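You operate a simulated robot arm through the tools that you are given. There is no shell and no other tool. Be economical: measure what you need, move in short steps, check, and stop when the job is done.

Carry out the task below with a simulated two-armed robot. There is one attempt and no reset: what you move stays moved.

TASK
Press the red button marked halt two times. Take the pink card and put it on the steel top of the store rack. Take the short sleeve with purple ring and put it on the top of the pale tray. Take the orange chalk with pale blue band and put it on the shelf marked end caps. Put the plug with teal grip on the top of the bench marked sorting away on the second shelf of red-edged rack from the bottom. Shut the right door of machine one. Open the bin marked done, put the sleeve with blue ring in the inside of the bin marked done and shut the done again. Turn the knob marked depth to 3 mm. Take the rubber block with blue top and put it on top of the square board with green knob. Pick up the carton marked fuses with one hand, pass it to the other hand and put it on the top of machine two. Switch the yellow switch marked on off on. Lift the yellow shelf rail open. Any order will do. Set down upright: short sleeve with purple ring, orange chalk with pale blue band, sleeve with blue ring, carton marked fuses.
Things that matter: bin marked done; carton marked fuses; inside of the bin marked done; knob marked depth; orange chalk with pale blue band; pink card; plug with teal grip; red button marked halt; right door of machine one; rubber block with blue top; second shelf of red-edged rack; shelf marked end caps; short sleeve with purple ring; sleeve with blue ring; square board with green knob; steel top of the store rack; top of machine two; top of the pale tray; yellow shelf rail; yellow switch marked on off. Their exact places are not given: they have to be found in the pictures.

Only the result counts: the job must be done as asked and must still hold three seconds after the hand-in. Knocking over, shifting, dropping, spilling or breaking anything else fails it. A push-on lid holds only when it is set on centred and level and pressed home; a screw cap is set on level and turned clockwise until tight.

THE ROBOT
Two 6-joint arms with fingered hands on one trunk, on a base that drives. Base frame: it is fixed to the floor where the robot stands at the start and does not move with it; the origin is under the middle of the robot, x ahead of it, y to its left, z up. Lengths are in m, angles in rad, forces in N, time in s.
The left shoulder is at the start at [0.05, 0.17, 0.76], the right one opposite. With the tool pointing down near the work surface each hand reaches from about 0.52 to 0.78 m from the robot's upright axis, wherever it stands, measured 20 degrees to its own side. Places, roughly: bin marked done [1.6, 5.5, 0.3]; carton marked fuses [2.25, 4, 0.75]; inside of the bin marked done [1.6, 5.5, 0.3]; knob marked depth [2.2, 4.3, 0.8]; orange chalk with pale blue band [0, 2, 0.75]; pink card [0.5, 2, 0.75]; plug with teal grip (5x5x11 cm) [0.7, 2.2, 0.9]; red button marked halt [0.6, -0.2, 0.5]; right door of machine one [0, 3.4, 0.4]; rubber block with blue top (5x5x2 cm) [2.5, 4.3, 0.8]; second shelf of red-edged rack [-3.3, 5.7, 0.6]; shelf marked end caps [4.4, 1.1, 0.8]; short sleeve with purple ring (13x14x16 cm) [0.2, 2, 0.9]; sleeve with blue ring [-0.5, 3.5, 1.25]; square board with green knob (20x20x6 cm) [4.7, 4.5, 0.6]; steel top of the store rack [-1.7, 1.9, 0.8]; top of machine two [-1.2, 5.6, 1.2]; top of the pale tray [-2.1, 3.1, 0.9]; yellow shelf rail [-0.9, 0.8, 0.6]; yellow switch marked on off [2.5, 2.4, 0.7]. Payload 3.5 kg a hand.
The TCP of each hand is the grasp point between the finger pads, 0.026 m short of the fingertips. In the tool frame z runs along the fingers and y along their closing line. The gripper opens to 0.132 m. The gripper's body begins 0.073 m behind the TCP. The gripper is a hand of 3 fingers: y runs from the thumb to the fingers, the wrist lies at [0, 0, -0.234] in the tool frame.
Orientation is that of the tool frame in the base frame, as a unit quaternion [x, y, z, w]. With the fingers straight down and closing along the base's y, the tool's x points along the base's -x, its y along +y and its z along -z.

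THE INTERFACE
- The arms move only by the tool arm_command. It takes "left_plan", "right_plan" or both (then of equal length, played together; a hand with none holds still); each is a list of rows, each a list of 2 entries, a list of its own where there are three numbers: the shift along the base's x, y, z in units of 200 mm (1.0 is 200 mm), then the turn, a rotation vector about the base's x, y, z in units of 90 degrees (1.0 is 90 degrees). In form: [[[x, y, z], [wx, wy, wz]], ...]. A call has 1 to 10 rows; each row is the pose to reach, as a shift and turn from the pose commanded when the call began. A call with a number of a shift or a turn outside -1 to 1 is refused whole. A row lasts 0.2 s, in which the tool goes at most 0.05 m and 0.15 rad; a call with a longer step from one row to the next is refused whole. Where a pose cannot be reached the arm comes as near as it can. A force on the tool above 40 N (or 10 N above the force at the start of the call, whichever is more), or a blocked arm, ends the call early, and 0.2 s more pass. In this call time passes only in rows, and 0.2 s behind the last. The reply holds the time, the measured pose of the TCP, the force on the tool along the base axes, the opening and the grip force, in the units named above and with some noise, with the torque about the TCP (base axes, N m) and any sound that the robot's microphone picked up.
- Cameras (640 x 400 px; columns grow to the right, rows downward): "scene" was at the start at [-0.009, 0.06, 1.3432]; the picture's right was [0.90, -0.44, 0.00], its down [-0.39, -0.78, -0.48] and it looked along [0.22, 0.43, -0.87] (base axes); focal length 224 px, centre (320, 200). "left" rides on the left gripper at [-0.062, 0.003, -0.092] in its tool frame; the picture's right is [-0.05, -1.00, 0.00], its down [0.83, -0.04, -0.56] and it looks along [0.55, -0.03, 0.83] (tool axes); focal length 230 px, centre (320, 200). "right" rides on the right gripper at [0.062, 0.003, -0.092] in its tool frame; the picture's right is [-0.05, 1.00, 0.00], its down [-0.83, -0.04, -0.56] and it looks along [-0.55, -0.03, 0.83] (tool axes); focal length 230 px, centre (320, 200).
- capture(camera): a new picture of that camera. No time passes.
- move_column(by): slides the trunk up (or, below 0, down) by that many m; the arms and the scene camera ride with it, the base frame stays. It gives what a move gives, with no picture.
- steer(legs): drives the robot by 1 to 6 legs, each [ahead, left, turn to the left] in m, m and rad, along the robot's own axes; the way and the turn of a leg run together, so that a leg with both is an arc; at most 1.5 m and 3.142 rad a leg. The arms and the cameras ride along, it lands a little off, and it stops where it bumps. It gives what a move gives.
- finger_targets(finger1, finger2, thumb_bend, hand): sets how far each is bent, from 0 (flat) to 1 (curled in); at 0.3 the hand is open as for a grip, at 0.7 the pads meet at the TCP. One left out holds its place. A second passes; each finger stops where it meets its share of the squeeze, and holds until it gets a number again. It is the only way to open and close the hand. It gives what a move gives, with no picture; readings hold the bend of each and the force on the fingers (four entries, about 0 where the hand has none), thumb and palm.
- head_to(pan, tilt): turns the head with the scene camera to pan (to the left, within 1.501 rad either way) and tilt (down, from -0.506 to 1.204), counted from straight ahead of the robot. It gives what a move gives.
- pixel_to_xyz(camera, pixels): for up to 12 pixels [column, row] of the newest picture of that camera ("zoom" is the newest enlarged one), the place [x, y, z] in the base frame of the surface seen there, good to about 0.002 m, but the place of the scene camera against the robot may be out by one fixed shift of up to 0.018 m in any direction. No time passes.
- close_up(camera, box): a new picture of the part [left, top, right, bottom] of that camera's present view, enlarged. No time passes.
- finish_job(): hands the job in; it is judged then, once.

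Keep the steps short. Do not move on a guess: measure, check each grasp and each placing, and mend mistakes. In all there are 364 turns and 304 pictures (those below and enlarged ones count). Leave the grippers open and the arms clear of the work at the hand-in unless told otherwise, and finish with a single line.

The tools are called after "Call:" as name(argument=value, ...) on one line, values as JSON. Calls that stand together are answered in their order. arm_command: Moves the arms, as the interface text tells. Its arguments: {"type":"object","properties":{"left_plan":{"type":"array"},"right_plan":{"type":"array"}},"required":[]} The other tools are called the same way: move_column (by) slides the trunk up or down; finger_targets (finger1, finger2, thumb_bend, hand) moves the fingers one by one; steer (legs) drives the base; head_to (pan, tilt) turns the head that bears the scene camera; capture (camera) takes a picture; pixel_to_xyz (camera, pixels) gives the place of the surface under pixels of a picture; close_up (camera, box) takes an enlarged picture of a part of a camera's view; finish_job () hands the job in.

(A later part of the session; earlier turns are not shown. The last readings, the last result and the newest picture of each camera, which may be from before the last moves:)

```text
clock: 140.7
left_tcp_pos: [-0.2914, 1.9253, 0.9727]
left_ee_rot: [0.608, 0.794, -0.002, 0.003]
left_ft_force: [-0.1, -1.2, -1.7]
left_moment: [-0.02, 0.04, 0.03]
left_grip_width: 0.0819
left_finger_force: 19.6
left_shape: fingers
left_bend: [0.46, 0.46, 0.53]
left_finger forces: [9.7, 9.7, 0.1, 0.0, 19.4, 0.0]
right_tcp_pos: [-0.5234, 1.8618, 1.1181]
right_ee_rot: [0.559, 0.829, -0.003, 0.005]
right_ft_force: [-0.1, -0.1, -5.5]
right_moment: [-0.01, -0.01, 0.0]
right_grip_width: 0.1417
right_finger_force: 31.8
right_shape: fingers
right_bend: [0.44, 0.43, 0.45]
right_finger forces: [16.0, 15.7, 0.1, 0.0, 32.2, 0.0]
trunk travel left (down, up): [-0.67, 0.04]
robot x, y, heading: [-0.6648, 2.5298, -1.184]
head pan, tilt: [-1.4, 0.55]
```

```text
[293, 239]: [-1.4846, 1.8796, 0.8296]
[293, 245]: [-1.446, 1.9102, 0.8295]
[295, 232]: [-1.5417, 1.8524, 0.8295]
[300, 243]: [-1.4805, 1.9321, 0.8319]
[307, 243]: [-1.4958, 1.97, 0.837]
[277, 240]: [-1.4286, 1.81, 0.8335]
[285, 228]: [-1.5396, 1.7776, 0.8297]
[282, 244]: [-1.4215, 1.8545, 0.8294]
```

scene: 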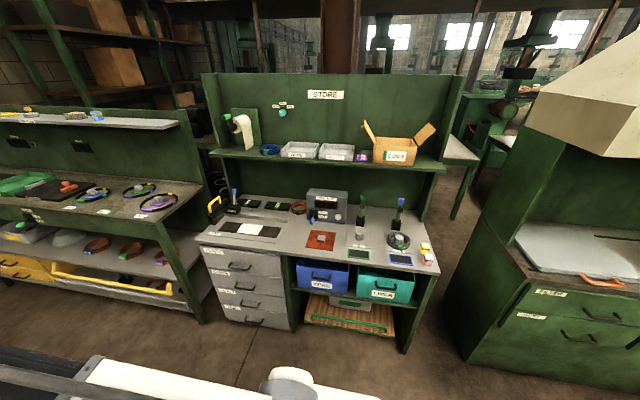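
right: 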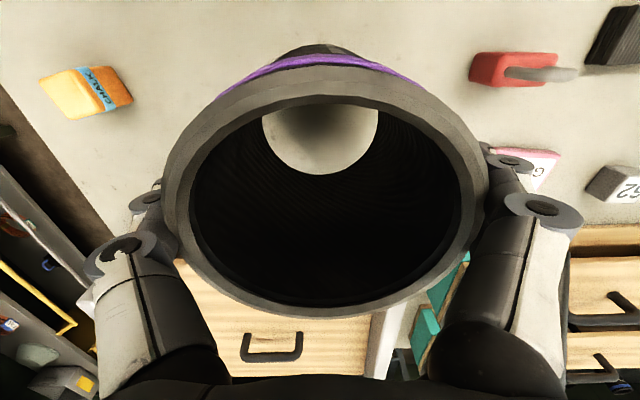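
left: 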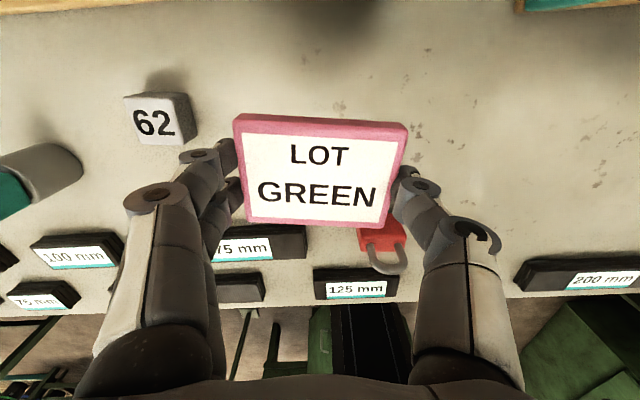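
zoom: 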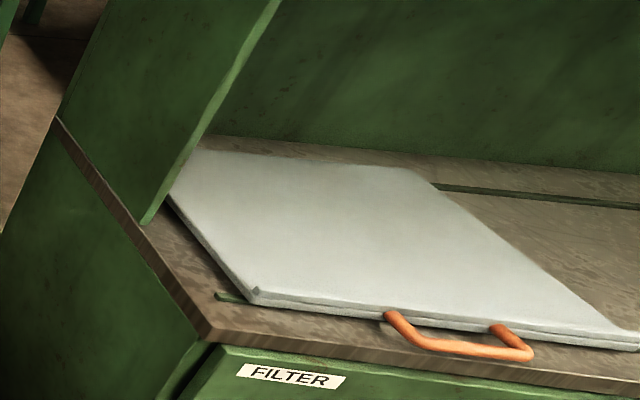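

Call:
pixel_to_xyz(camera="scene", pixels=[[401, 202], [363, 198], [399, 237], [361, 235], [330, 165], [400, 168], [330, 195], [425, 245], [395, 130]])

Call:
steer(legs=[[0, 0, -1.574]])

Call:
head_to(pan=0, tilt=0.8)

Call:
capture(camera="scene")

```text
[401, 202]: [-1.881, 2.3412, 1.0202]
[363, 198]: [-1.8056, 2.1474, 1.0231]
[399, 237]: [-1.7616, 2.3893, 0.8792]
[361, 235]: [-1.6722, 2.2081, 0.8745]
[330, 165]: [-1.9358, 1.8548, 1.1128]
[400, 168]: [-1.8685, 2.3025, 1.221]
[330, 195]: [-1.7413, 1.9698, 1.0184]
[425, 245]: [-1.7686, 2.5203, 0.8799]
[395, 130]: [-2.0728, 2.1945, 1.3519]
```

```text
clock: 145.0
left_tcp_pos: [-1.2698, 2.1592, 0.9722]
left_ee_rot: [0.992, 0.126, -0.003, 0.001]
left_ft_force: [-0.5, 0.0, -1.1]
left_moment: [0.0, -0.01, 0.01]
left_grip_width: 0.0819
left_finger_force: 18.9
left_shape: fingers
left_bend: [0.46, 0.46, 0.53]
left_finger forces: [9.4, 9.5, 0.1, 0.0, 19.0, 0.1]
right_tcp_pos: [-1.3303, 2.3923, 1.117]
right_ee_rot: [0.983, 0.186, -0.005, 0.001]
right_ft_force: [-0.8, -0.3, -6.2]
right_moment: [0.05, -0.05, 0.01]
right_grip_width: 0.1409
right_finger_force: 31.1
right_shape: fingers
right_bend: [0.44, 0.43, 0.45]
right_finger forces: [14.7, 15.9, 0.0, 0.0, 31.2, 0.1]
trunk travel left (down, up): [-0.67, 0.04]
robot x, y, heading: [-0.6659, 2.5273, -2.765]
head pan, tilt: [-1.4, 0.55]
```

```text
clock: 146.5
left_tcp_pos: [-1.269, 2.1592, 0.9733]
left_ee_rot: [0.992, 0.127, -0.002, 0.0]
left_ft_force: [0.6, 0.5, -0.7]
left_moment: [0.0, 0.02, 0.01]
left_grip_width: 0.0819
left_finger_force: 18.4
left_shape: fingers
left_bend: [0.46, 0.46, 0.53]
left_finger forces: [9.5, 9.5, 0.0, 0.0, 19.0, 0.0]
right_tcp_pos: [-1.3303, 2.3925, 1.1161]
right_ee_rot: [0.982, 0.186, -0.004, 0.0]
right_ft_force: [-0.4, 0.0, -6.1]
right_moment: [0.03, -0.02, 0.0]
right_grip_width: 0.1408
right_finger_force: 31.1
right_shape: fingers
right_bend: [0.44, 0.43, 0.45]
right_finger forces: [14.8, 15.8, 0.0, 0.1, 31.2, 0.0]
trunk travel left (down, up): [-0.67, 0.04]
robot x, y, heading: [-0.666, 2.5293, -2.764]
head pan, tilt: [0.0, 0.799]
```

```text
243 pictures are left
```

scene: 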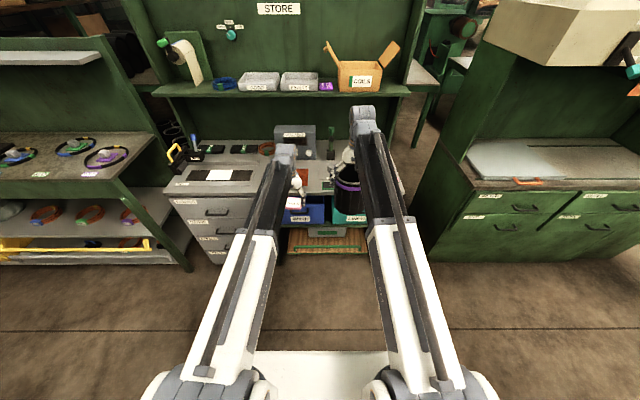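

I'll drive ahead 0.28 and left 0.18 so the left hand comes over the bare patch at (-1.485,1.88).

Call:
steer(legs=[[0, 0.178, 0], [0.29, 0, 0]])

Call:
capture(camera="left")

Call:
capture(camera="scene")

```text
clock: 149.6
left_tcp_pos: [-1.4716, 1.8837, 0.973]
left_ee_rot: [0.992, 0.128, -0.001, 0.001]
left_ft_force: [-0.4, 0.6, -0.3]
left_moment: [0.01, -0.01, 0.02]
left_grip_width: 0.0821
left_finger_force: 19.0
left_shape: fingers
left_bend: [0.46, 0.46, 0.53]
left_finger forces: [9.5, 9.4, 0.0, 0.0, 19.1, 0.0]
right_tcp_pos: [-1.5341, 2.1171, 1.1165]
right_ee_rot: [0.982, 0.188, -0.005, 0.001]
right_ft_force: [-1.0, -1.3, -6.5]
right_moment: [-0.01, 0.0, -0.02]
right_grip_width: 0.1405
right_finger_force: 30.9
right_shape: fingers
right_bend: [0.44, 0.43, 0.45]
right_finger forces: [14.7, 15.9, 0.0, 0.0, 31.1, 0.1]
trunk travel left (down, up): [-0.67, 0.04]
robot x, y, heading: [-0.8657, 2.2524, -2.758]
head pan, tilt: [0.0, 0.799]
```

```text
242 pictures are left
```

left: 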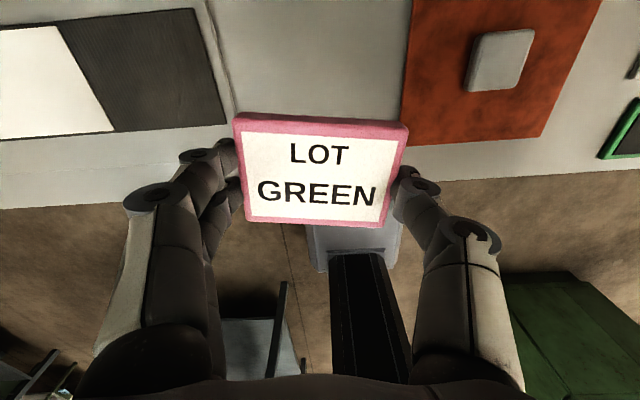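

```text
241 pictures are left
```

scene: 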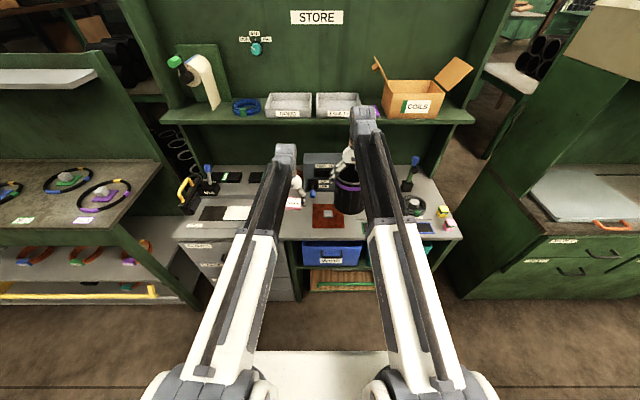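

Call:
pixel_to_xyz(camera="left", pixels=[[238, 100], [228, 122], [225, 60], [403, 110], [406, 30], [450, 178], [120, 200], [300, 60], [340, 90]])

```text
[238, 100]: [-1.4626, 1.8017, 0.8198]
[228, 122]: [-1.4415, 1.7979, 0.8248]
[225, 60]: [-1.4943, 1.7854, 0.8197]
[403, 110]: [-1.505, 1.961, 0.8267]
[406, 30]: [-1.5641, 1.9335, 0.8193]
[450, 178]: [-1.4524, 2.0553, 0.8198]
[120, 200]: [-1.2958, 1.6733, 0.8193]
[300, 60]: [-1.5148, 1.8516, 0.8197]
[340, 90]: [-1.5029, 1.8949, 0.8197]
```

Surface z 0.8197; a free gap between board and red mat. I'll shift 16 mm in and lower to 2 mm above set-down height (TCP 0.8525).

Call:
arm_command(left_plan=[[[-0.08, 0, -0.15], [0, 0, 0]], [[-0.08, 0, -0.35], [0, 0, 0]], [[-0.08, 0, -0.5], [0, 0, 0]], [[-0.08, 0, -0.57], [0, 0, 0]], [[-0.08, 0, -0.6], [0, 0, 0]]])

Call:
capture(camera="left")

```text
clock: 150.8
left_tcp_pos: [-1.4861, 1.8858, 0.8539]
left_ee_rot: [0.992, 0.128, -0.002, 0.001]
left_ft_force: [0.3, -0.5, -1.0]
left_moment: [-0.04, -0.01, 0.01]
left_grip_width: 0.0819
left_finger_force: 18.9
left_shape: fingers
left_bend: [0.46, 0.46, 0.53]
left_finger forces: [9.5, 9.6, 0.1, 0.0, 19.0, 0.0]
right_tcp_pos: [-1.5314, 2.1178, 1.1168]
right_ee_rot: [0.982, 0.188, -0.004, 0.001]
right_ft_force: [0.1, 1.0, -5.6]
right_moment: [0.02, -0.06, -0.02]
right_grip_width: 0.1406
right_finger_force: 30.2
right_shape: fingers
right_bend: [0.44, 0.43, 0.45]
right_finger forces: [15.0, 15.5, 0.0, 0.0, 30.9, 0.1]
trunk travel left (down, up): [-0.67, 0.04]
robot x, y, heading: [-0.8691, 2.2538, -2.758]
head pan, tilt: [0.0, 0.799]
```

```text
240 pictures are left
```

left: 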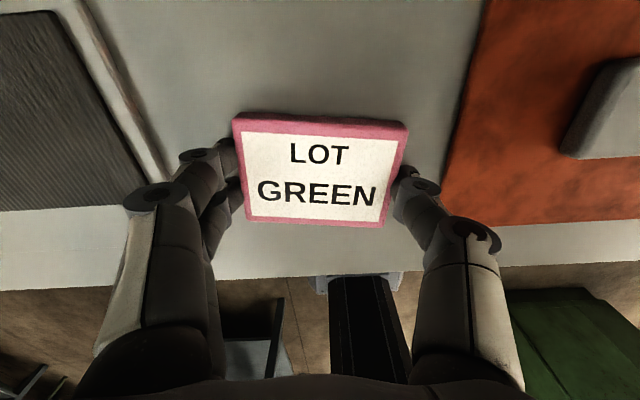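

Call:
arm_command(left_plan=[[[0, 0, -0.008], [0, 0, 0]], [[0, 0, -0.014], [0, 0, 0]]])

Call:
finger_targets(hand="left", finger1=0.38, finger2=0.38, thumb_bend=0.42)

Call:
arm_command(left_plan=[[[0, 0, 0.1], [0, 0, 0]], [[0, 0, 0.3], [0, 0, 0]], [[0, 0, 0.5], [0, 0, 0]], [[0, 0, 0.75], [0, 0, 0]]])

Call:
capture(camera="left")

```text
clock: 151.4
left_tcp_pos: [-1.4858, 1.8856, 0.8512]
left_ee_rot: [0.992, 0.128, -0.003, 0.001]
left_ft_force: [-1.0, 1.7, 5.9]
left_moment: [-0.24, -0.14, 0.01]
left_grip_width: 0.0819
left_finger_force: 22.2
left_shape: fingers
left_bend: [0.46, 0.47, 0.53]
left_finger forces: [11.1, 14.0, 0.0, 0.1, 19.3, 0.0]
right_tcp_pos: [-1.5311, 2.1189, 1.1162]
right_ee_rot: [0.982, 0.187, -0.005, 0.001]
right_ft_force: [-0.7, 0.7, -5.7]
right_moment: [0.03, -0.01, 0.03]
right_grip_width: 0.1406
right_finger_force: 30.5
right_shape: fingers
right_bend: [0.44, 0.43, 0.45]
right_finger forces: [15.0, 15.4, 0.1, 0.0, 30.9, 0.0]
trunk travel left (down, up): [-0.67, 0.04]
robot x, y, heading: [-0.8651, 2.251, -2.761]
head pan, tilt: [0.0, 0.799]
```

```text
clock: 152.4
left_tcp_pos: [-1.4864, 1.8843, 0.8523]
left_ee_rot: [0.992, 0.128, -0.003, 0.0]
left_ft_force: [1.4, -1.2, 6.2]
left_moment: [0.38, 0.04, -0.09]
left_grip_width: 0.1002
left_finger_force: 3.6
left_shape: fingers
left_bend: [0.38, 0.38, 0.42]
left_finger forces: [0.0, 0.0, 0.0, 0.0, 7.2, 0.0]
right_tcp_pos: [-1.5317, 2.1176, 1.1176]
right_ee_rot: [0.982, 0.187, -0.005, 0.0]
right_ft_force: [-0.4, 0.8, -5.9]
right_moment: [0.02, -0.02, 0.0]
right_grip_width: 0.1408
right_finger_force: 30.5
right_shape: fingers
right_bend: [0.44, 0.43, 0.45]
right_finger forces: [15.0, 15.4, 0.0, 0.0, 30.9, 0.1]
trunk travel left (down, up): [-0.67, 0.04]
robot x, y, heading: [-0.8653, 2.2559, -2.761]
head pan, tilt: [0.0, 0.799]
```

```text
clock: 153.4
left_tcp_pos: [-1.484, 1.8853, 1.0008]
left_ee_rot: [0.992, 0.127, -0.003, 0.002]
left_ft_force: [-0.4, -0.3, 0.8]
left_moment: [0.0, -0.02, -0.03]
left_grip_width: 0.101
left_finger_force: 0.2
left_shape: fingers
left_bend: [0.38, 0.38, 0.42]
left_finger forces: [0.0, 0.0, 0.0, 0.0, 0.0, 0.0]
right_tcp_pos: [-1.5319, 2.1181, 1.1156]
right_ee_rot: [0.982, 0.188, -0.006, 0.001]
right_ft_force: [0.0, -0.2, -5.2]
right_moment: [-0.01, -0.03, -0.01]
right_grip_width: 0.1405
right_finger_force: 30.9
right_shape: fingers
right_bend: [0.44, 0.43, 0.45]
right_finger forces: [15.1, 15.2, 0.0, 0.0, 30.9, 0.0]
trunk travel left (down, up): [-0.67, 0.04]
robot x, y, heading: [-0.8688, 2.2507, -2.763]
head pan, tilt: [0.0, 0.799]
```

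```text
239 pictures are left
```

left: 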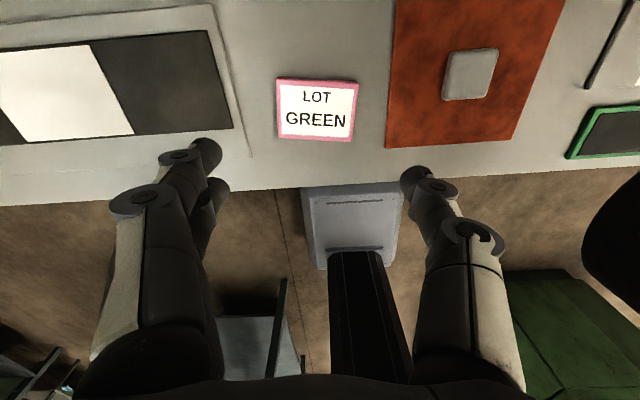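

Card placed flat between the mats. Next is the pale tray. I'll back off 0.12 m and look right to check the aisle between the hooded bench and machine one.

Call:
steer(legs=[[-0.12, 0, 0]])

Call:
head_to(pan=-1.1, tilt=0.5)

Call:
capture(camera="scene")

```text
clock: 154.6
left_tcp_pos: [-1.3689, 1.9301, 1.0011]
left_ee_rot: [0.992, 0.129, -0.004, 0.001]
left_ft_force: [-0.2, -0.2, -0.2]
left_moment: [0.02, 0.01, -0.02]
left_grip_width: 0.101
left_finger_force: 0.1
left_shape: fingers
left_bend: [0.38, 0.38, 0.42]
left_finger forces: [0.1, 0.0, 0.0, 0.0, 0.0, 0.0]
right_tcp_pos: [-1.4154, 2.1622, 1.1178]
right_ee_rot: [0.982, 0.189, -0.005, 0.001]
right_ft_force: [0.7, 0.3, -5.8]
right_moment: [-0.01, -0.02, 0.0]
right_grip_width: 0.1402
right_finger_force: 30.8
right_shape: fingers
right_bend: [0.44, 0.43, 0.45]
right_finger forces: [16.1, 14.5, 0.0, 0.0, 31.0, 0.0]
trunk travel left (down, up): [-0.67, 0.04]
robot x, y, heading: [-0.7495, 2.2967, -2.758]
head pan, tilt: [0.0, 0.799]
```

```text
clock: 156.0
left_tcp_pos: [-1.3696, 1.9286, 1.0012]
left_ee_rot: [0.992, 0.128, -0.002, 0.001]
left_ft_force: [-0.1, -0.3, -0.4]
left_moment: [0.0, 0.01, -0.03]
left_grip_width: 0.101
left_finger_force: 0.1
left_shape: fingers
left_bend: [0.38, 0.38, 0.42]
left_finger forces: [0.1, 0.0, 0.1, 0.0, 0.0, 0.0]
right_tcp_pos: [-1.4167, 2.1628, 1.115]
right_ee_rot: [0.982, 0.189, -0.004, 0.001]
right_ft_force: [-0.3, 0.1, -5.6]
right_moment: [0.04, -0.01, -0.02]
right_grip_width: 0.1402
right_finger_force: 30.9
right_shape: fingers
right_bend: [0.44, 0.43, 0.45]
right_finger forces: [15.3, 15.0, 0.1, 0.0, 30.9, 0.0]
trunk travel left (down, up): [-0.67, 0.04]
robot x, y, heading: [-0.754, 2.3015, -2.758]
head pan, tilt: [-1.1, 0.499]
```

```text
238 pictures are left
```

scene: 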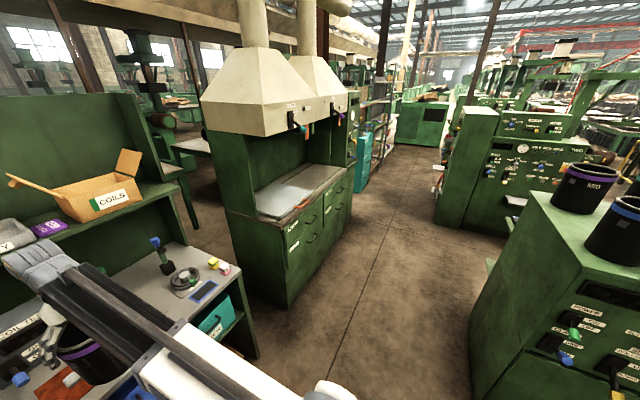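

Call:
pixel_to_xyz(camera="scene", pixels=[[470, 380], [525, 215], [485, 285], [285, 190], [258, 212], [308, 188], [303, 203], [264, 133], [210, 130], [347, 110], [330, 165], [290, 300]])

Call:
close_up(camera="scene", box=[190, 90, 370, 310])

```text
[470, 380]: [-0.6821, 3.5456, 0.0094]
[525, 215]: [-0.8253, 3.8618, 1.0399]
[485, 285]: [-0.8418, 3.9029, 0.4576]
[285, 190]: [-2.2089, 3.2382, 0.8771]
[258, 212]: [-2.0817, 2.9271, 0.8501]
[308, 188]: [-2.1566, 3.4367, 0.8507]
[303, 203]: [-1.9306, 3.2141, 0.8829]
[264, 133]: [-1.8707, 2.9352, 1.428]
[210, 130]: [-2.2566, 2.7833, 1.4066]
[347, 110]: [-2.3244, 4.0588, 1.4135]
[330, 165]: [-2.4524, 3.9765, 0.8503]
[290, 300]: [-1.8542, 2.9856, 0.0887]
```

```text
1.82 times, centred on (280, 200) of scene
```

zoom: 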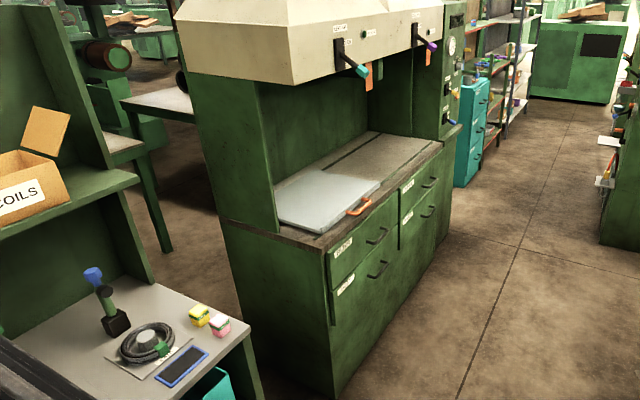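

Aisle is clear (bench front u≈-0.60, machine one side u≈0.69). I'll slide right 1.2 m, keeping clear of the hood, and look at the tray.

Call:
steer(legs=[[-0.05, 0, 0], [0, -1.195, 0]])

Call:
head_to(pan=-0.1, tilt=0.75)

Call:
capture(camera="scene")

Call:
capture(camera="left")

```text
clock: 162.5
left_tcp_pos: [-1.7746, 3.0437, 1.0013]
left_ee_rot: [0.991, 0.135, -0.003, 0.001]
left_ft_force: [0.0, 0.0, 0.2]
left_moment: [0.05, 0.03, -0.02]
left_grip_width: 0.1008
left_finger_force: 0.1
left_shape: fingers
left_bend: [0.38, 0.38, 0.42]
left_finger forces: [0.1, 0.1, 0.0, 0.0, 0.0, 0.0]
right_tcp_pos: [-1.8258, 3.2765, 1.1168]
right_ee_rot: [0.981, 0.195, -0.004, 0.001]
right_ft_force: [-0.7, -0.1, -5.9]
right_moment: [0.01, -0.01, -0.01]
right_grip_width: 0.1403
right_finger_force: 30.6
right_shape: fingers
right_bend: [0.44, 0.43, 0.45]
right_finger forces: [15.0, 15.1, 0.0, 0.0, 30.7, 0.0]
trunk travel left (down, up): [-0.67, 0.04]
robot x, y, heading: [-1.161, 3.4231, -2.746]
head pan, tilt: [-1.1, 0.499]
```

```text
clock: 163.8
left_tcp_pos: [-1.7733, 3.0446, 1.0018]
left_ee_rot: [0.991, 0.135, -0.002, 0.001]
left_ft_force: [0.1, 0.4, 0.6]
left_moment: [-0.01, -0.03, 0.01]
left_grip_width: 0.1008
left_finger_force: 0.1
left_shape: fingers
left_bend: [0.38, 0.38, 0.42]
left_finger forces: [0.0, 0.1, 0.0, 0.0, 0.0, 0.0]
right_tcp_pos: [-1.8239, 3.2764, 1.1152]
right_ee_rot: [0.981, 0.195, -0.004, 0.0]
right_ft_force: [0.8, 0.0, -5.8]
right_moment: [0.01, -0.02, 0.03]
right_grip_width: 0.14
right_finger_force: 30.3
right_shape: fingers
right_bend: [0.44, 0.43, 0.45]
right_finger forces: [15.0, 15.1, 0.0, 0.0, 30.5, 0.1]
trunk travel left (down, up): [-0.67, 0.04]
robot x, y, heading: [-1.162, 3.4184, -2.743]
head pan, tilt: [-0.099, 0.75]
```

```text
236 pictures are left
```

scene: 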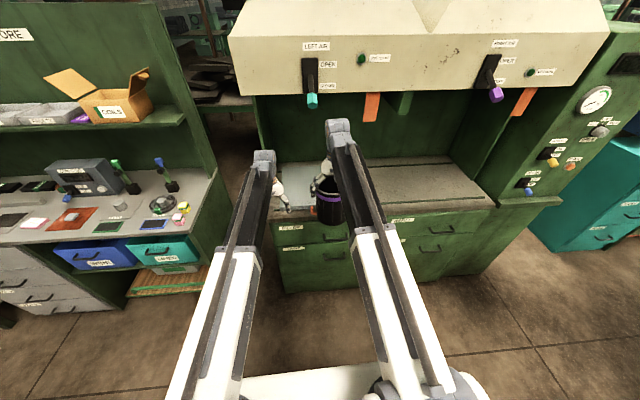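

```text
235 pictures are left
```

left: 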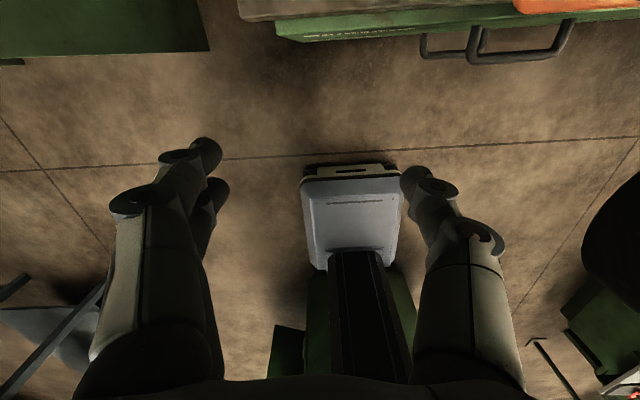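

Call:
pixel_to_xyz(camera="scene", pixels=[[312, 104], [371, 118], [400, 110], [285, 165], [275, 195], [345, 172], [365, 190], [315, 170], [497, 97], [250, 90], [360, 160], [240, 190]])

Call:
close_up(camera="scene", box=[240, 60, 440, 260])

```text
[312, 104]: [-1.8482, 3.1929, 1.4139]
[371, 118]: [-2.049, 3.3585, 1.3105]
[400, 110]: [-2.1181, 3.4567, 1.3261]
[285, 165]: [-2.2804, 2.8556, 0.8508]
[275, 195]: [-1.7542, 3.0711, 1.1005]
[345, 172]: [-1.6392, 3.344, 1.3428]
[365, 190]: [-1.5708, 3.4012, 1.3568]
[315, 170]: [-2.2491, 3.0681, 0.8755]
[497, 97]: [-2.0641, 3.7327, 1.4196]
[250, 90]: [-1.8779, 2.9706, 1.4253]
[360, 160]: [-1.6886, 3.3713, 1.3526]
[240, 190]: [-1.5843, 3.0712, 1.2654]
```

```text
2.00 times, centred on (340, 160) of scene
```

zoom: 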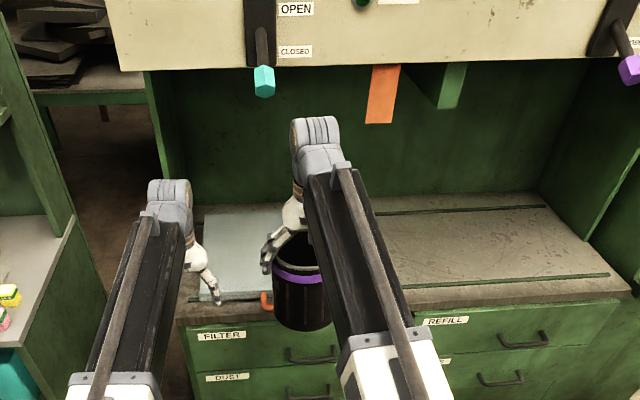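

I'll first tuck the left hand back, then lower the right hand so the sleeve's bottom is ~3 cm over the tray and the wrist clears under the hood.

Call:
arm_command(left_plan=[[[0.2, -0.02, 0], [0, 0, 0]], [[0.4, -0.05, 0], [0, 0, 0]], [[0.6, -0.1, 0], [0, 0, 0]], [[0.8, -0.2, 0], [0, 0, 0]], [[0.95, -0.35, 0], [0, 0, 0]], [[0.95, -0.5, 0], [0, 0, 0]]], right_plan=[[[0, 0, -0.06], [0, 0, 0]], [[0, 0, -0.12], [0, 0, 0]], [[0, 0, -0.18], [0, 0, 0]], [[0, 0, -0.24], [0, 0, 0]], [[0, 0, -0.3], [0, 0, 0]], [[0, 0, -0.35], [0, 0, 0]]])

Call:
steer(legs=[[0.2, 0.017, 0]])

Call:
capture(camera="scene")

Call:
capture(camera="right")

```text
clock: 165.2
left_tcp_pos: [-1.5846, 2.9444, 1.001]
left_ee_rot: [0.991, 0.135, -0.002, 0.001]
left_ft_force: [-0.9, 0.5, -0.8]
left_moment: [0.02, 0.0, 0.02]
left_grip_width: 0.1011
left_finger_force: 0.1
left_shape: fingers
left_bend: [0.38, 0.38, 0.42]
left_finger forces: [0.0, 0.1, 0.1, 0.0, 0.0, 0.0]
right_tcp_pos: [-1.8258, 3.2756, 1.0452]
right_ee_rot: [0.981, 0.194, -0.004, 0.001]
right_ft_force: [0.1, 0.0, -5.6]
right_moment: [0.02, -0.03, -0.01]
right_grip_width: 0.1399
right_finger_force: 30.3
right_shape: fingers
right_bend: [0.44, 0.43, 0.45]
right_finger forces: [15.1, 15.2, 0.0, 0.0, 30.5, 0.0]
trunk travel left (down, up): [-0.67, 0.04]
robot x, y, heading: [-1.1586, 3.4182, -2.742]
head pan, tilt: [-0.099, 0.75]
```

```text
clock: 166.8
left_tcp_pos: [-1.7668, 2.8468, 1.0004]
left_ee_rot: [0.991, 0.136, -0.002, 0.002]
left_ft_force: [0.2, -0.1, -1.0]
left_moment: [0.01, -0.02, -0.01]
left_grip_width: 0.1009
left_finger_force: 0.2
left_shape: fingers
left_bend: [0.38, 0.38, 0.42]
left_finger forces: [0.1, 0.1, 0.0, 0.0, 0.0, 0.0]
right_tcp_pos: [-2.0081, 3.1795, 1.0452]
right_ee_rot: [0.981, 0.196, -0.004, 0.001]
right_ft_force: [0.3, -0.1, -5.2]
right_moment: [0.02, -0.01, 0.0]
right_grip_width: 0.1398
right_finger_force: 30.0
right_shape: fingers
right_bend: [0.44, 0.43, 0.45]
right_finger forces: [14.4, 15.6, 0.0, 0.1, 30.3, 0.0]
trunk travel left (down, up): [-0.67, 0.04]
robot x, y, heading: [-1.3429, 3.3279, -2.743]
head pan, tilt: [-0.099, 0.75]
```

```text
233 pictures are left
```

scene: 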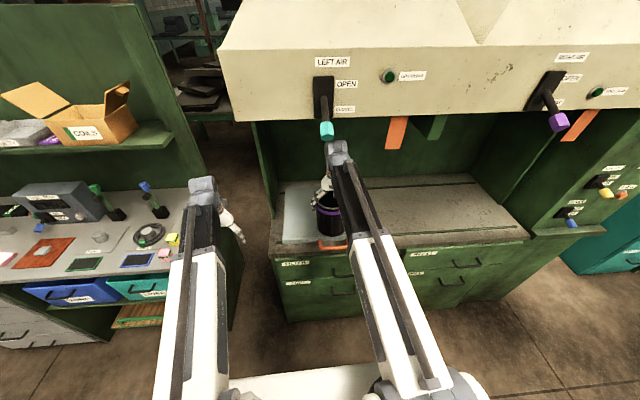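

```text
232 pictures are left
```

right: 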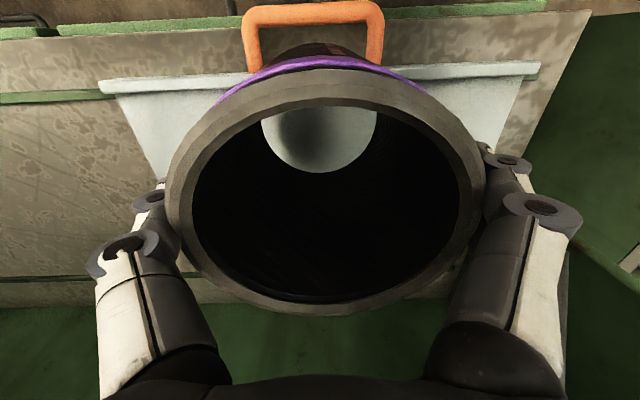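

Call:
pixel_to_xyz(camera="right", pixels=[[315, 150], [180, 120], [130, 95], [470, 110], [530, 75], [120, 150], [310, 20], [250, 15], [100, 85], [150, 290]])

```text
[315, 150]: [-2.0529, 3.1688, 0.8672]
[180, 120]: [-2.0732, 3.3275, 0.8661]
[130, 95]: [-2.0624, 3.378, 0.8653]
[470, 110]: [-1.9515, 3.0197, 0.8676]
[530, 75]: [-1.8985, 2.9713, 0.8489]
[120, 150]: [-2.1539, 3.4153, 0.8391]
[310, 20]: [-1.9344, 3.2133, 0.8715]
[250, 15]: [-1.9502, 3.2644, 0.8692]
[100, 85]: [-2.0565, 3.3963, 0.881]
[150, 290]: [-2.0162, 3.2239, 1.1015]
```

The tray surface is z 0.867 with a small front rim at u≈-0.636. I need 85 mm further in.

Call:
steer(legs=[[0.085, 0, 0]])

Call:
capture(camera="right")

Call:
capture(camera="scene")

```text
clock: 167.9
left_tcp_pos: [-1.8454, 2.8139, 1.0004]
left_ee_rot: [0.991, 0.135, -0.002, 0.001]
left_ft_force: [-0.7, 0.1, -0.4]
left_moment: [0.04, -0.04, 0.03]
left_grip_width: 0.1009
left_finger_force: 0.0
left_shape: fingers
left_bend: [0.38, 0.38, 0.42]
left_finger forces: [0.0, 0.0, 0.0, 0.1, 0.1, 0.0]
right_tcp_pos: [-2.086, 3.1468, 1.0457]
right_ee_rot: [0.981, 0.196, -0.004, 0.001]
right_ft_force: [-0.9, 0.5, -6.7]
right_moment: [0.01, 0.04, 0.0]
right_grip_width: 0.1398
right_finger_force: 29.5
right_shape: fingers
right_bend: [0.44, 0.43, 0.45]
right_finger forces: [14.3, 15.5, 0.1, 0.1, 30.1, 0.0]
trunk travel left (down, up): [-0.67, 0.04]
robot x, y, heading: [-1.4201, 3.2943, -2.743]
head pan, tilt: [-0.099, 0.75]
```

```text
231 pictures are left
```

right: 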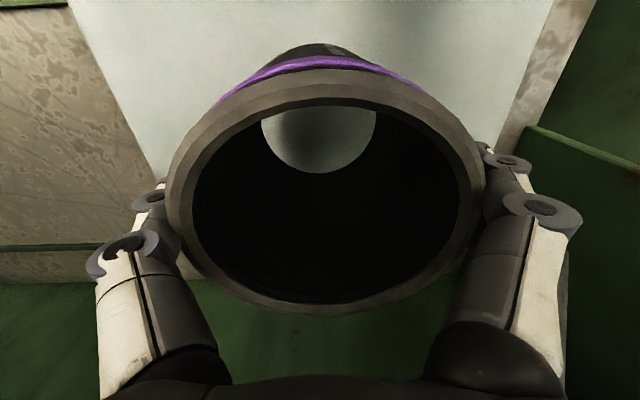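

```text
230 pictures are left
```

scene: 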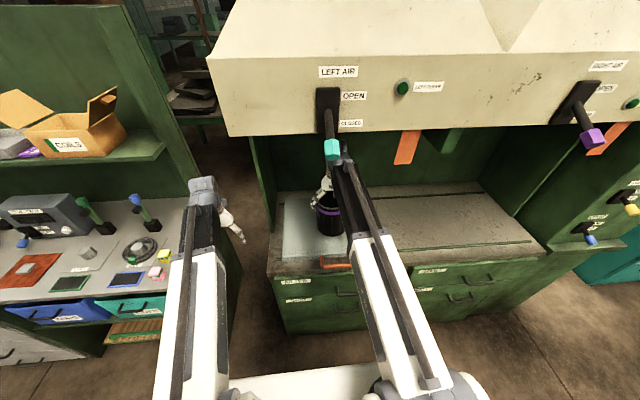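

Well inside the tray. I'll lower 36 mm, then in 2 mm steps until it touches.

Call:
arm_command(right_plan=[[[0, 0, -0.1], [0, 0, 0]], [[0, 0, -0.17], [0, 0, 0]], [[0, 0, -0.185], [0, 0, 0]], [[0, 0, -0.195], [0, 0, 0]], [[0, 0, -0.205], [0, 0, 0]]])

```text
clock: 169.1
left_tcp_pos: [-1.8419, 2.8167, 1.0028]
left_ee_rot: [0.991, 0.135, -0.003, 0.002]
left_ft_force: [-0.9, 0.1, -0.2]
left_moment: [0.02, 0.0, -0.01]
left_grip_width: 0.1011
left_finger_force: 0.1
left_shape: fingers
left_bend: [0.38, 0.38, 0.42]
left_finger forces: [0.0, 0.0, 0.0, 0.1, 0.0, 0.0]
right_tcp_pos: [-2.0845, 3.1489, 1.0067]
right_ee_rot: [0.981, 0.196, -0.005, 0.002]
right_ft_force: [7.9, 7.2, 20.1]
right_moment: [-0.39, 0.13, 0.1]
right_grip_width: 0.1403
right_finger_force: 34.1
right_shape: fingers
right_bend: [0.44, 0.44, 0.45]
right_finger forces: [17.7, 15.9, 0.0, 0.0, 34.2, 0.0]
trunk travel left (down, up): [-0.67, 0.04]
robot x, y, heading: [-1.4264, 3.2965, -2.745]
head pan, tilt: [-0.099, 0.75]
```

It rests on the tray (20 N up). I'll open the hand wide and rise.

Call:
finger_targets(hand="right", finger1=0.12, finger2=0.12, thumb_bend=0.12)

Call:
arm_command(right_plan=[[[0, 0, 0.1], [0, 0, 0]], [[0, 0, 0.25], [0, 0, 0]], [[0, 0, 0.4], [0, 0, 0]]])

Call:
capture(camera="right")

```text
clock: 170.1
left_tcp_pos: [-1.8438, 2.8145, 1.0011]
left_ee_rot: [0.991, 0.137, -0.003, 0.001]
left_ft_force: [-0.6, 0.0, -0.1]
left_moment: [0.02, 0.04, 0.03]
left_grip_width: 0.1008
left_finger_force: 0.0
left_shape: fingers
left_bend: [0.38, 0.38, 0.42]
left_finger forces: [0.1, 0.0, 0.0, 0.0, 0.0, 0.1]
right_tcp_pos: [-2.0855, 3.1475, 1.0039]
right_ee_rot: [0.981, 0.195, -0.004, 0.001]
right_ft_force: [-1.6, 4.9, 2.8]
right_moment: [0.07, 0.03, -0.01]
right_grip_width: 0.1715
right_finger_force: 2.6
right_shape: fingers
right_bend: [0.12, 0.12, 0.07]
right_finger forces: [0.0, 0.1, 0.0, 0.0, 4.8, 0.0]
trunk travel left (down, up): [-0.67, 0.04]
robot x, y, heading: [-1.4181, 3.2915, -2.743]
head pan, tilt: [-0.099, 0.75]
```

```text
clock: 170.9
left_tcp_pos: [-1.8424, 2.8145, 0.9998]
left_ee_rot: [0.991, 0.135, -0.002, 0.002]
left_ft_force: [-0.3, -0.6, -0.3]
left_moment: [0.0, 0.04, 0.01]
left_grip_width: 0.1008
left_finger_force: 0.0
left_shape: fingers
left_bend: [0.38, 0.38, 0.42]
left_finger forces: [0.0, 0.0, 0.0, 0.0, 0.0, 0.1]
right_tcp_pos: [-2.0849, 3.1455, 1.0863]
right_ee_rot: [0.981, 0.195, -0.006, 0.001]
right_ft_force: [0.0, 0.4, 0.6]
right_moment: [0.0, 0.0, -0.01]
right_grip_width: 0.1689
right_finger_force: 0.1
right_shape: fingers
right_bend: [0.12, 0.12, 0.12]
right_finger forces: [0.1, 0.1, 0.0, 0.0, 0.0, 0.0]
trunk travel left (down, up): [-0.67, 0.04]
robot x, y, heading: [-1.4207, 3.2932, -2.744]
head pan, tilt: [-0.099, 0.75]
```

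```text
229 pictures are left
```

right: 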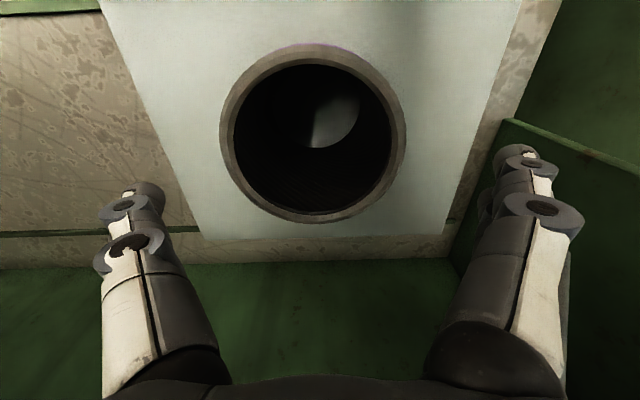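

The purple-ring sleeve stands upright in the tray. I'll back out and go round to face machine one for its door (keeping the hands high).

Call:
steer(legs=[[-0.2, 0, 0], [0, 1.15, 0], [0, 0, -1.585]])

Call:
head_to(pan=-0.7, tilt=0.7)

Call:
capture(camera="scene")

```text
clock: 181.8
left_tcp_pos: [-1.2622, 2.7436, 1.003]
left_ee_rot: [0.792, -0.611, -0.003, -0.001]
left_ft_force: [-0.2, -0.2, 0.2]
left_moment: [0.02, 0.02, -0.02]
left_grip_width: 0.1009
left_finger_force: 0.1
left_shape: fingers
left_bend: [0.38, 0.38, 0.42]
left_finger forces: [0.0, 0.0, 0.1, 0.0, 0.1, 0.0]
right_tcp_pos: [-0.929, 2.9808, 1.0848]
right_ee_rot: [0.828, -0.56, -0.004, -0.004]
right_ft_force: [-0.3, 0.1, 0.8]
right_moment: [-0.06, 0.03, -0.01]
right_grip_width: 0.1689
right_finger_force: 0.0
right_shape: fingers
right_bend: [0.12, 0.12, 0.12]
right_finger forces: [0.0, 0.0, 0.0, 0.0, 0.1, 0.0]
trunk travel left (down, up): [-0.67, 0.04]
robot x, y, heading: [-0.7876, 2.3165, 1.953]
head pan, tilt: [-0.099, 0.75]
```

```text
clock: 182.8
left_tcp_pos: [-1.2628, 2.745, 1.0001]
left_ee_rot: [0.793, -0.61, -0.002, -0.001]
left_ft_force: [-0.8, 0.7, -0.1]
left_moment: [0.0, -0.03, 0.0]
left_grip_width: 0.101
left_finger_force: 0.1
left_shape: fingers
left_bend: [0.38, 0.38, 0.42]
left_finger forces: [0.1, 0.0, 0.0, 0.1, 0.1, 0.1]
right_tcp_pos: [-0.9287, 2.9808, 1.0857]
right_ee_rot: [0.828, -0.561, -0.004, -0.003]
right_ft_force: [-0.1, 0.3, 0.3]
right_moment: [0.0, -0.02, 0.01]
right_grip_width: 0.1691
right_finger_force: 0.0
right_shape: fingers
right_bend: [0.12, 0.12, 0.12]
right_finger forces: [0.0, 0.1, 0.1, 0.0, 0.0, 0.0]
trunk travel left (down, up): [-0.67, 0.04]
robot x, y, heading: [-0.7865, 2.3172, 1.949]
head pan, tilt: [-0.7, 0.7]
```

```text
228 pictures are left
```

scene: 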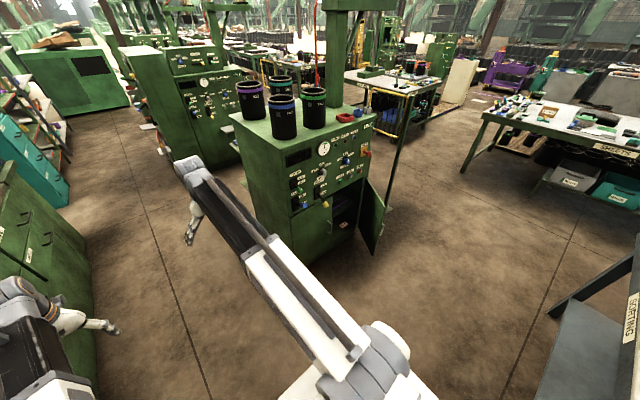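

Four sleeves stand on machine one. I'll zoom in and measure the machine, door and sleeves.

Call:
close_up(camera="scene", box=[220, 60, 420, 270])

Call:
pixel_to_xyz(camera="scene", pixels=[[361, 180], [384, 205], [374, 252], [368, 190], [340, 215], [318, 262], [300, 160], [360, 165], [284, 102], [313, 95], [279, 84], [248, 88]])

```text
1.90 times, centred on (320, 165) of scene
```

zoom: 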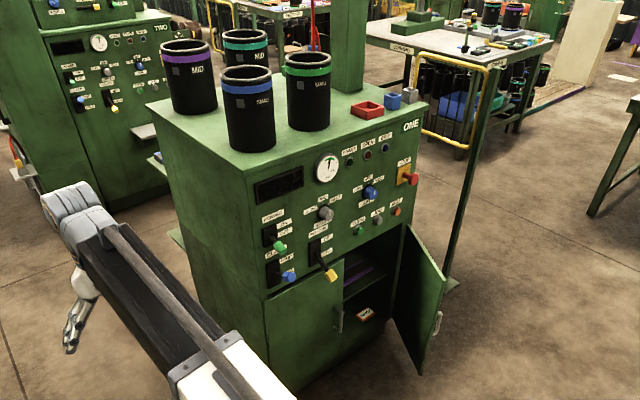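

```text
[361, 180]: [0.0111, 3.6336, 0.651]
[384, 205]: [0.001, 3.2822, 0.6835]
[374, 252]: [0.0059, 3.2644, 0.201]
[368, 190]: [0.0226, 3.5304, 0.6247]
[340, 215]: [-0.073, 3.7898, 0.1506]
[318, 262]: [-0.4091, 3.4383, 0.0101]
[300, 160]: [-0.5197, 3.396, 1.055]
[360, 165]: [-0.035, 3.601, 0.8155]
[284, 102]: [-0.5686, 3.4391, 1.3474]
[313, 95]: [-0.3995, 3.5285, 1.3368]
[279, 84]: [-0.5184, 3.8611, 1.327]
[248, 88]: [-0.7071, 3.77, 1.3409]
```

Machine one's front is at v≈3.345 (machine-aligned axes), its door hinge at (0.011,3.634), free edge at (0.001,3.282), standing ~66° open. I'll back up slightly and slide right, staying clear of the bench, then lower the trunk.

Call:
steer(legs=[[-0.07, 0, 0], [0, -1.06, 0]])

Call:
arm_command(left_plan=[[[0.04, -0.12, 0], [0, 0, 0]], [[0.1, -0.28, 0], [0, 0, 0]], [[0.16, -0.42, 0], [0, 0, 0]], [[0.22, -0.56, 0], [0, 0, 0]]])

Call:
head_to(pan=-0.1, tilt=0.9)

Call:
capture(camera="scene")

```text
clock: 189.0
left_tcp_pos: [-0.2455, 3.084, 1.0002]
left_ee_rot: [0.796, -0.605, -0.002, 0.0]
left_ft_force: [-0.7, 0.6, -0.2]
left_moment: [-0.02, 0.0, -0.01]
left_grip_width: 0.1011
left_finger_force: 0.1
left_shape: fingers
left_bend: [0.38, 0.38, 0.42]
left_finger forces: [0.1, 0.0, 0.0, 0.0, 0.0, 0.0]
right_tcp_pos: [0.0854, 3.3223, 1.0843]
right_ee_rot: [0.831, -0.556, -0.005, -0.003]
right_ft_force: [0.1, -0.1, 0.1]
right_moment: [0.01, 0.0, -0.01]
right_grip_width: 0.1688
right_finger_force: 0.1
right_shape: fingers
right_bend: [0.12, 0.12, 0.12]
right_finger forces: [0.0, 0.0, 0.0, 0.0, 0.0, 0.0]
trunk travel left (down, up): [-0.67, 0.04]
robot x, y, heading: [0.2289, 2.662, 1.965]
head pan, tilt: [-0.7, 0.7]
```

```text
clock: 190.0
left_tcp_pos: [-0.2041, 2.9738, 1.003]
left_ee_rot: [0.796, -0.605, -0.001, -0.001]
left_ft_force: [0.1, -0.1, -0.2]
left_moment: [0.02, 0.0, -0.01]
left_grip_width: 0.101
left_finger_force: 0.0
left_shape: fingers
left_bend: [0.38, 0.38, 0.42]
left_finger forces: [0.1, 0.0, 0.0, 0.0, 0.0, 0.1]
left hand out of reach, approached as far as the arm can: row 4
right_tcp_pos: [0.0875, 3.3242, 1.0849]
right_ee_rot: [0.831, -0.556, -0.005, -0.004]
right_ft_force: [0.8, -0.6, 0.5]
right_moment: [0.0, 0.02, 0.02]
right_grip_width: 0.1687
right_finger_force: 0.0
right_shape: fingers
right_bend: [0.12, 0.12, 0.12]
right_finger forces: [0.0, 0.0, 0.0, 0.0, 0.1, 0.1]
trunk travel left (down, up): [-0.67, 0.04]
robot x, y, heading: [0.2335, 2.6618, 1.971]
head pan, tilt: [-0.7, 0.7]
```

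```text
clock: 191.0
left_tcp_pos: [-0.2035, 2.9737, 1.0031]
left_ee_rot: [0.796, -0.605, -0.001, -0.002]
left_ft_force: [-0.4, 0.8, 0.2]
left_moment: [-0.02, 0.01, 0.0]
left_grip_width: 0.1008
left_finger_force: 0.0
left_shape: fingers
left_bend: [0.38, 0.38, 0.42]
left_finger forces: [0.1, 0.0, 0.0, 0.0, 0.0, 0.0]
right_tcp_pos: [0.086, 3.3237, 1.0842]
right_ee_rot: [0.831, -0.556, -0.005, -0.003]
right_ft_force: [0.3, 0.7, -0.2]
right_moment: [-0.01, 0.0, 0.06]
right_grip_width: 0.1691
right_finger_force: 0.2
right_shape: fingers
right_bend: [0.12, 0.12, 0.12]
right_finger forces: [0.0, 0.1, 0.0, 0.1, 0.0, 0.0]
trunk travel left (down, up): [-0.67, 0.04]
robot x, y, heading: [0.232, 2.6552, 1.965]
head pan, tilt: [-0.099, 0.901]
```

```text
226 pictures are left
```

scene: 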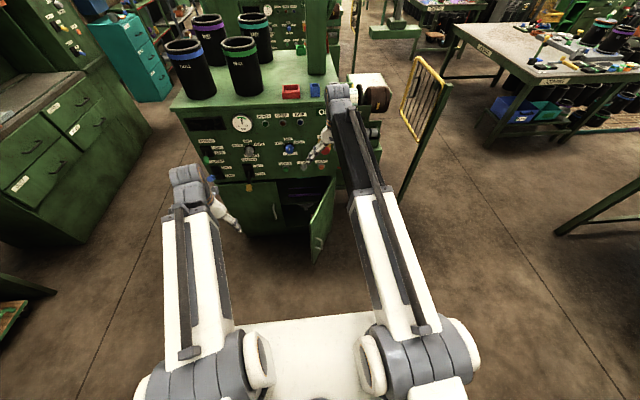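

The right hand is already just right of the door. I'll lower the trunk 0.3 m, close the right fist, then pitch the tool to point ahead while lowering.

Call:
finger_targets(hand="right", finger1=0.72, finger2=0.72, thumb_bend=0.72)

Call:
move_column(by=-0.3)

Call:
arm_command(right_plan=[[[0.02, 0, -0.05], [0.087, 0.036, 0]], [[0.04, 0, -0.1], [0.175, 0.073, 0]], [[0.06, 0, -0.2], [0.262, 0.109, 0]], [[0.08, 0, -0.3], [0.35, 0.146, 0]], [[0.1, 0, -0.4], [0.437, 0.182, 0]], [[0.1, 0, -0.5], [0.525, 0.218, 0]], [[0.1, 0, -0.6], [0.612, 0.255, 0]], [[0.1, 0, -0.75], [0.7, 0.291, 0]], [[0.1, 0, -0.85], [0.787, 0.328, 0]], [[0.1, 0, -1.0], [0.875, 0.364, 0]]])

Call:
capture(camera="scene")

```text
clock: 192.0
left_tcp_pos: [-0.2029, 2.9737, 1.0031]
left_ee_rot: [0.796, -0.605, -0.002, -0.001]
left_ft_force: [1.4, 0.0, 0.1]
left_moment: [0.0, 0.03, -0.01]
left_grip_width: 0.1008
left_finger_force: 0.1
left_shape: fingers
left_bend: [0.38, 0.38, 0.42]
left_finger forces: [0.0, 0.0, 0.0, 0.1, 0.0, 0.0]
right_tcp_pos: [0.0863, 3.3238, 1.0852]
right_ee_rot: [0.831, -0.556, -0.004, -0.003]
right_ft_force: [0.7, 0.1, 0.3]
right_moment: [-0.01, 0.01, 0.02]
right_grip_width: 0.0012
right_finger_force: 0.2
right_shape: fingers
right_bend: [0.72, 0.72, 0.72]
right_finger forces: [0.0, 0.0, 0.0, 0.0, 0.0, 0.0]
trunk travel left (down, up): [-0.67, 0.04]
robot x, y, heading: [0.2313, 2.662, 1.97]
head pan, tilt: [-0.099, 0.901]
```

```text
clock: 195.0
left_tcp_pos: [-0.203, 2.9731, 0.7015]
left_ee_rot: [0.796, -0.605, -0.002, -0.001]
left_ft_force: [-0.1, 0.7, 0.5]
left_moment: [-0.01, 0.01, 0.0]
left_grip_width: 0.1011
left_finger_force: 0.0
left_shape: fingers
left_bend: [0.38, 0.38, 0.42]
left_finger forces: [0.1, 0.0, 0.1, 0.1, 0.1, 0.1]
right_tcp_pos: [0.0859, 3.3232, 0.7847]
right_ee_rot: [0.831, -0.556, -0.004, -0.003]
right_ft_force: [0.5, 0.1, -0.6]
right_moment: [-0.03, -0.01, -0.03]
right_grip_width: 0.0011
right_finger_force: 0.0
right_shape: fingers
right_bend: [0.72, 0.72, 0.72]
right_finger forces: [0.0, 0.1, 0.0, 0.0, 0.0, 0.1]
trunk travel left (down, up): [-0.37, 0.34]
robot x, y, heading: [0.2322, 2.659, 1.968]
head pan, tilt: [-0.099, 0.901]
```

```text
clock: 197.4
left_tcp_pos: [-0.2034, 2.973, 0.7025]
left_ee_rot: [0.796, -0.605, -0.002, -0.001]
left_ft_force: [0.2, 0.8, -0.2]
left_moment: [-0.06, 0.0, 0.0]
left_grip_width: 0.1009
left_finger_force: 0.1
left_shape: fingers
left_bend: [0.38, 0.38, 0.42]
left_finger forces: [0.1, 0.1, 0.1, 0.0, 0.1, 0.0]
right_tcp_pos: [0.1276, 3.3264, 0.5757]
right_ee_rot: [0.545, -0.521, -0.545, -0.367]
right_ft_force: [0.5, -0.1, 0.2]
right_moment: [0.05, 0.04, -0.04]
right_grip_width: 0.0009
right_finger_force: 0.1
right_shape: fingers
right_bend: [0.72, 0.72, 0.72]
right_finger forces: [0.1, 0.0, 0.1, 0.0, 0.0, 0.0]
right hand out of reach, approached as far as the arm can: row 8, 9, 10
trunk travel left (down, up): [-0.37, 0.34]
robot x, y, heading: [0.2348, 2.6604, 1.971]
head pan, tilt: [-0.099, 0.901]
stopped in row 10 (right hand): the arm was blocked; the commanded pose is now the measured one
```

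```text
225 pictures are left
```

scene: 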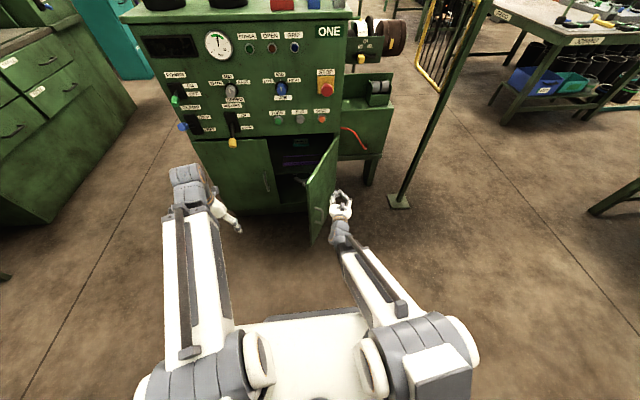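

The fist points ahead, right of the door at z≈0.57. I'll sweep it left and ahead with the base to swing the door, in stages.

Call:
steer(legs=[[0, 0.1, 0], [0.064, 0.104, 0]])

Call:
capture(camera="scene")

```text
clock: 199.3
left_tcp_pos: [-0.4174, 2.954, 0.7016]
left_ee_rot: [0.795, -0.607, -0.002, 0.0]
left_ft_force: [0.1, -0.6, -1.2]
left_moment: [0.01, 0.01, -0.01]
left_grip_width: 0.101
left_finger_force: 0.1
left_shape: fingers
left_bend: [0.38, 0.38, 0.42]
left_finger forces: [0.0, 0.1, 0.1, 0.1, 0.0, 0.0]
right_tcp_pos: [-0.0838, 3.3066, 0.576]
right_ee_rot: [0.545, -0.521, -0.544, -0.368]
right_ft_force: [0.1, -0.2, -0.1]
right_moment: [0.01, -0.03, 0.02]
right_grip_width: 0.001
right_finger_force: 0.1
right_shape: fingers
right_bend: [0.72, 0.72, 0.72]
right_finger forces: [0.0, 0.0, 0.0, 0.0, 0.1, 0.0]
trunk travel left (down, up): [-0.37, 0.34]
robot x, y, heading: [0.0194, 2.6386, 1.965]
head pan, tilt: [-0.099, 0.901]
```

```text
224 pictures are left
```

scene: 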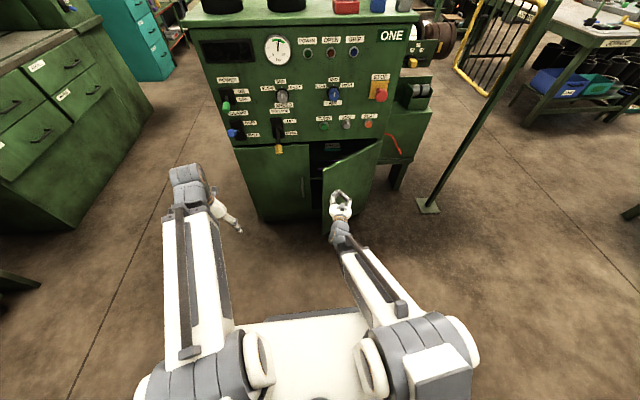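

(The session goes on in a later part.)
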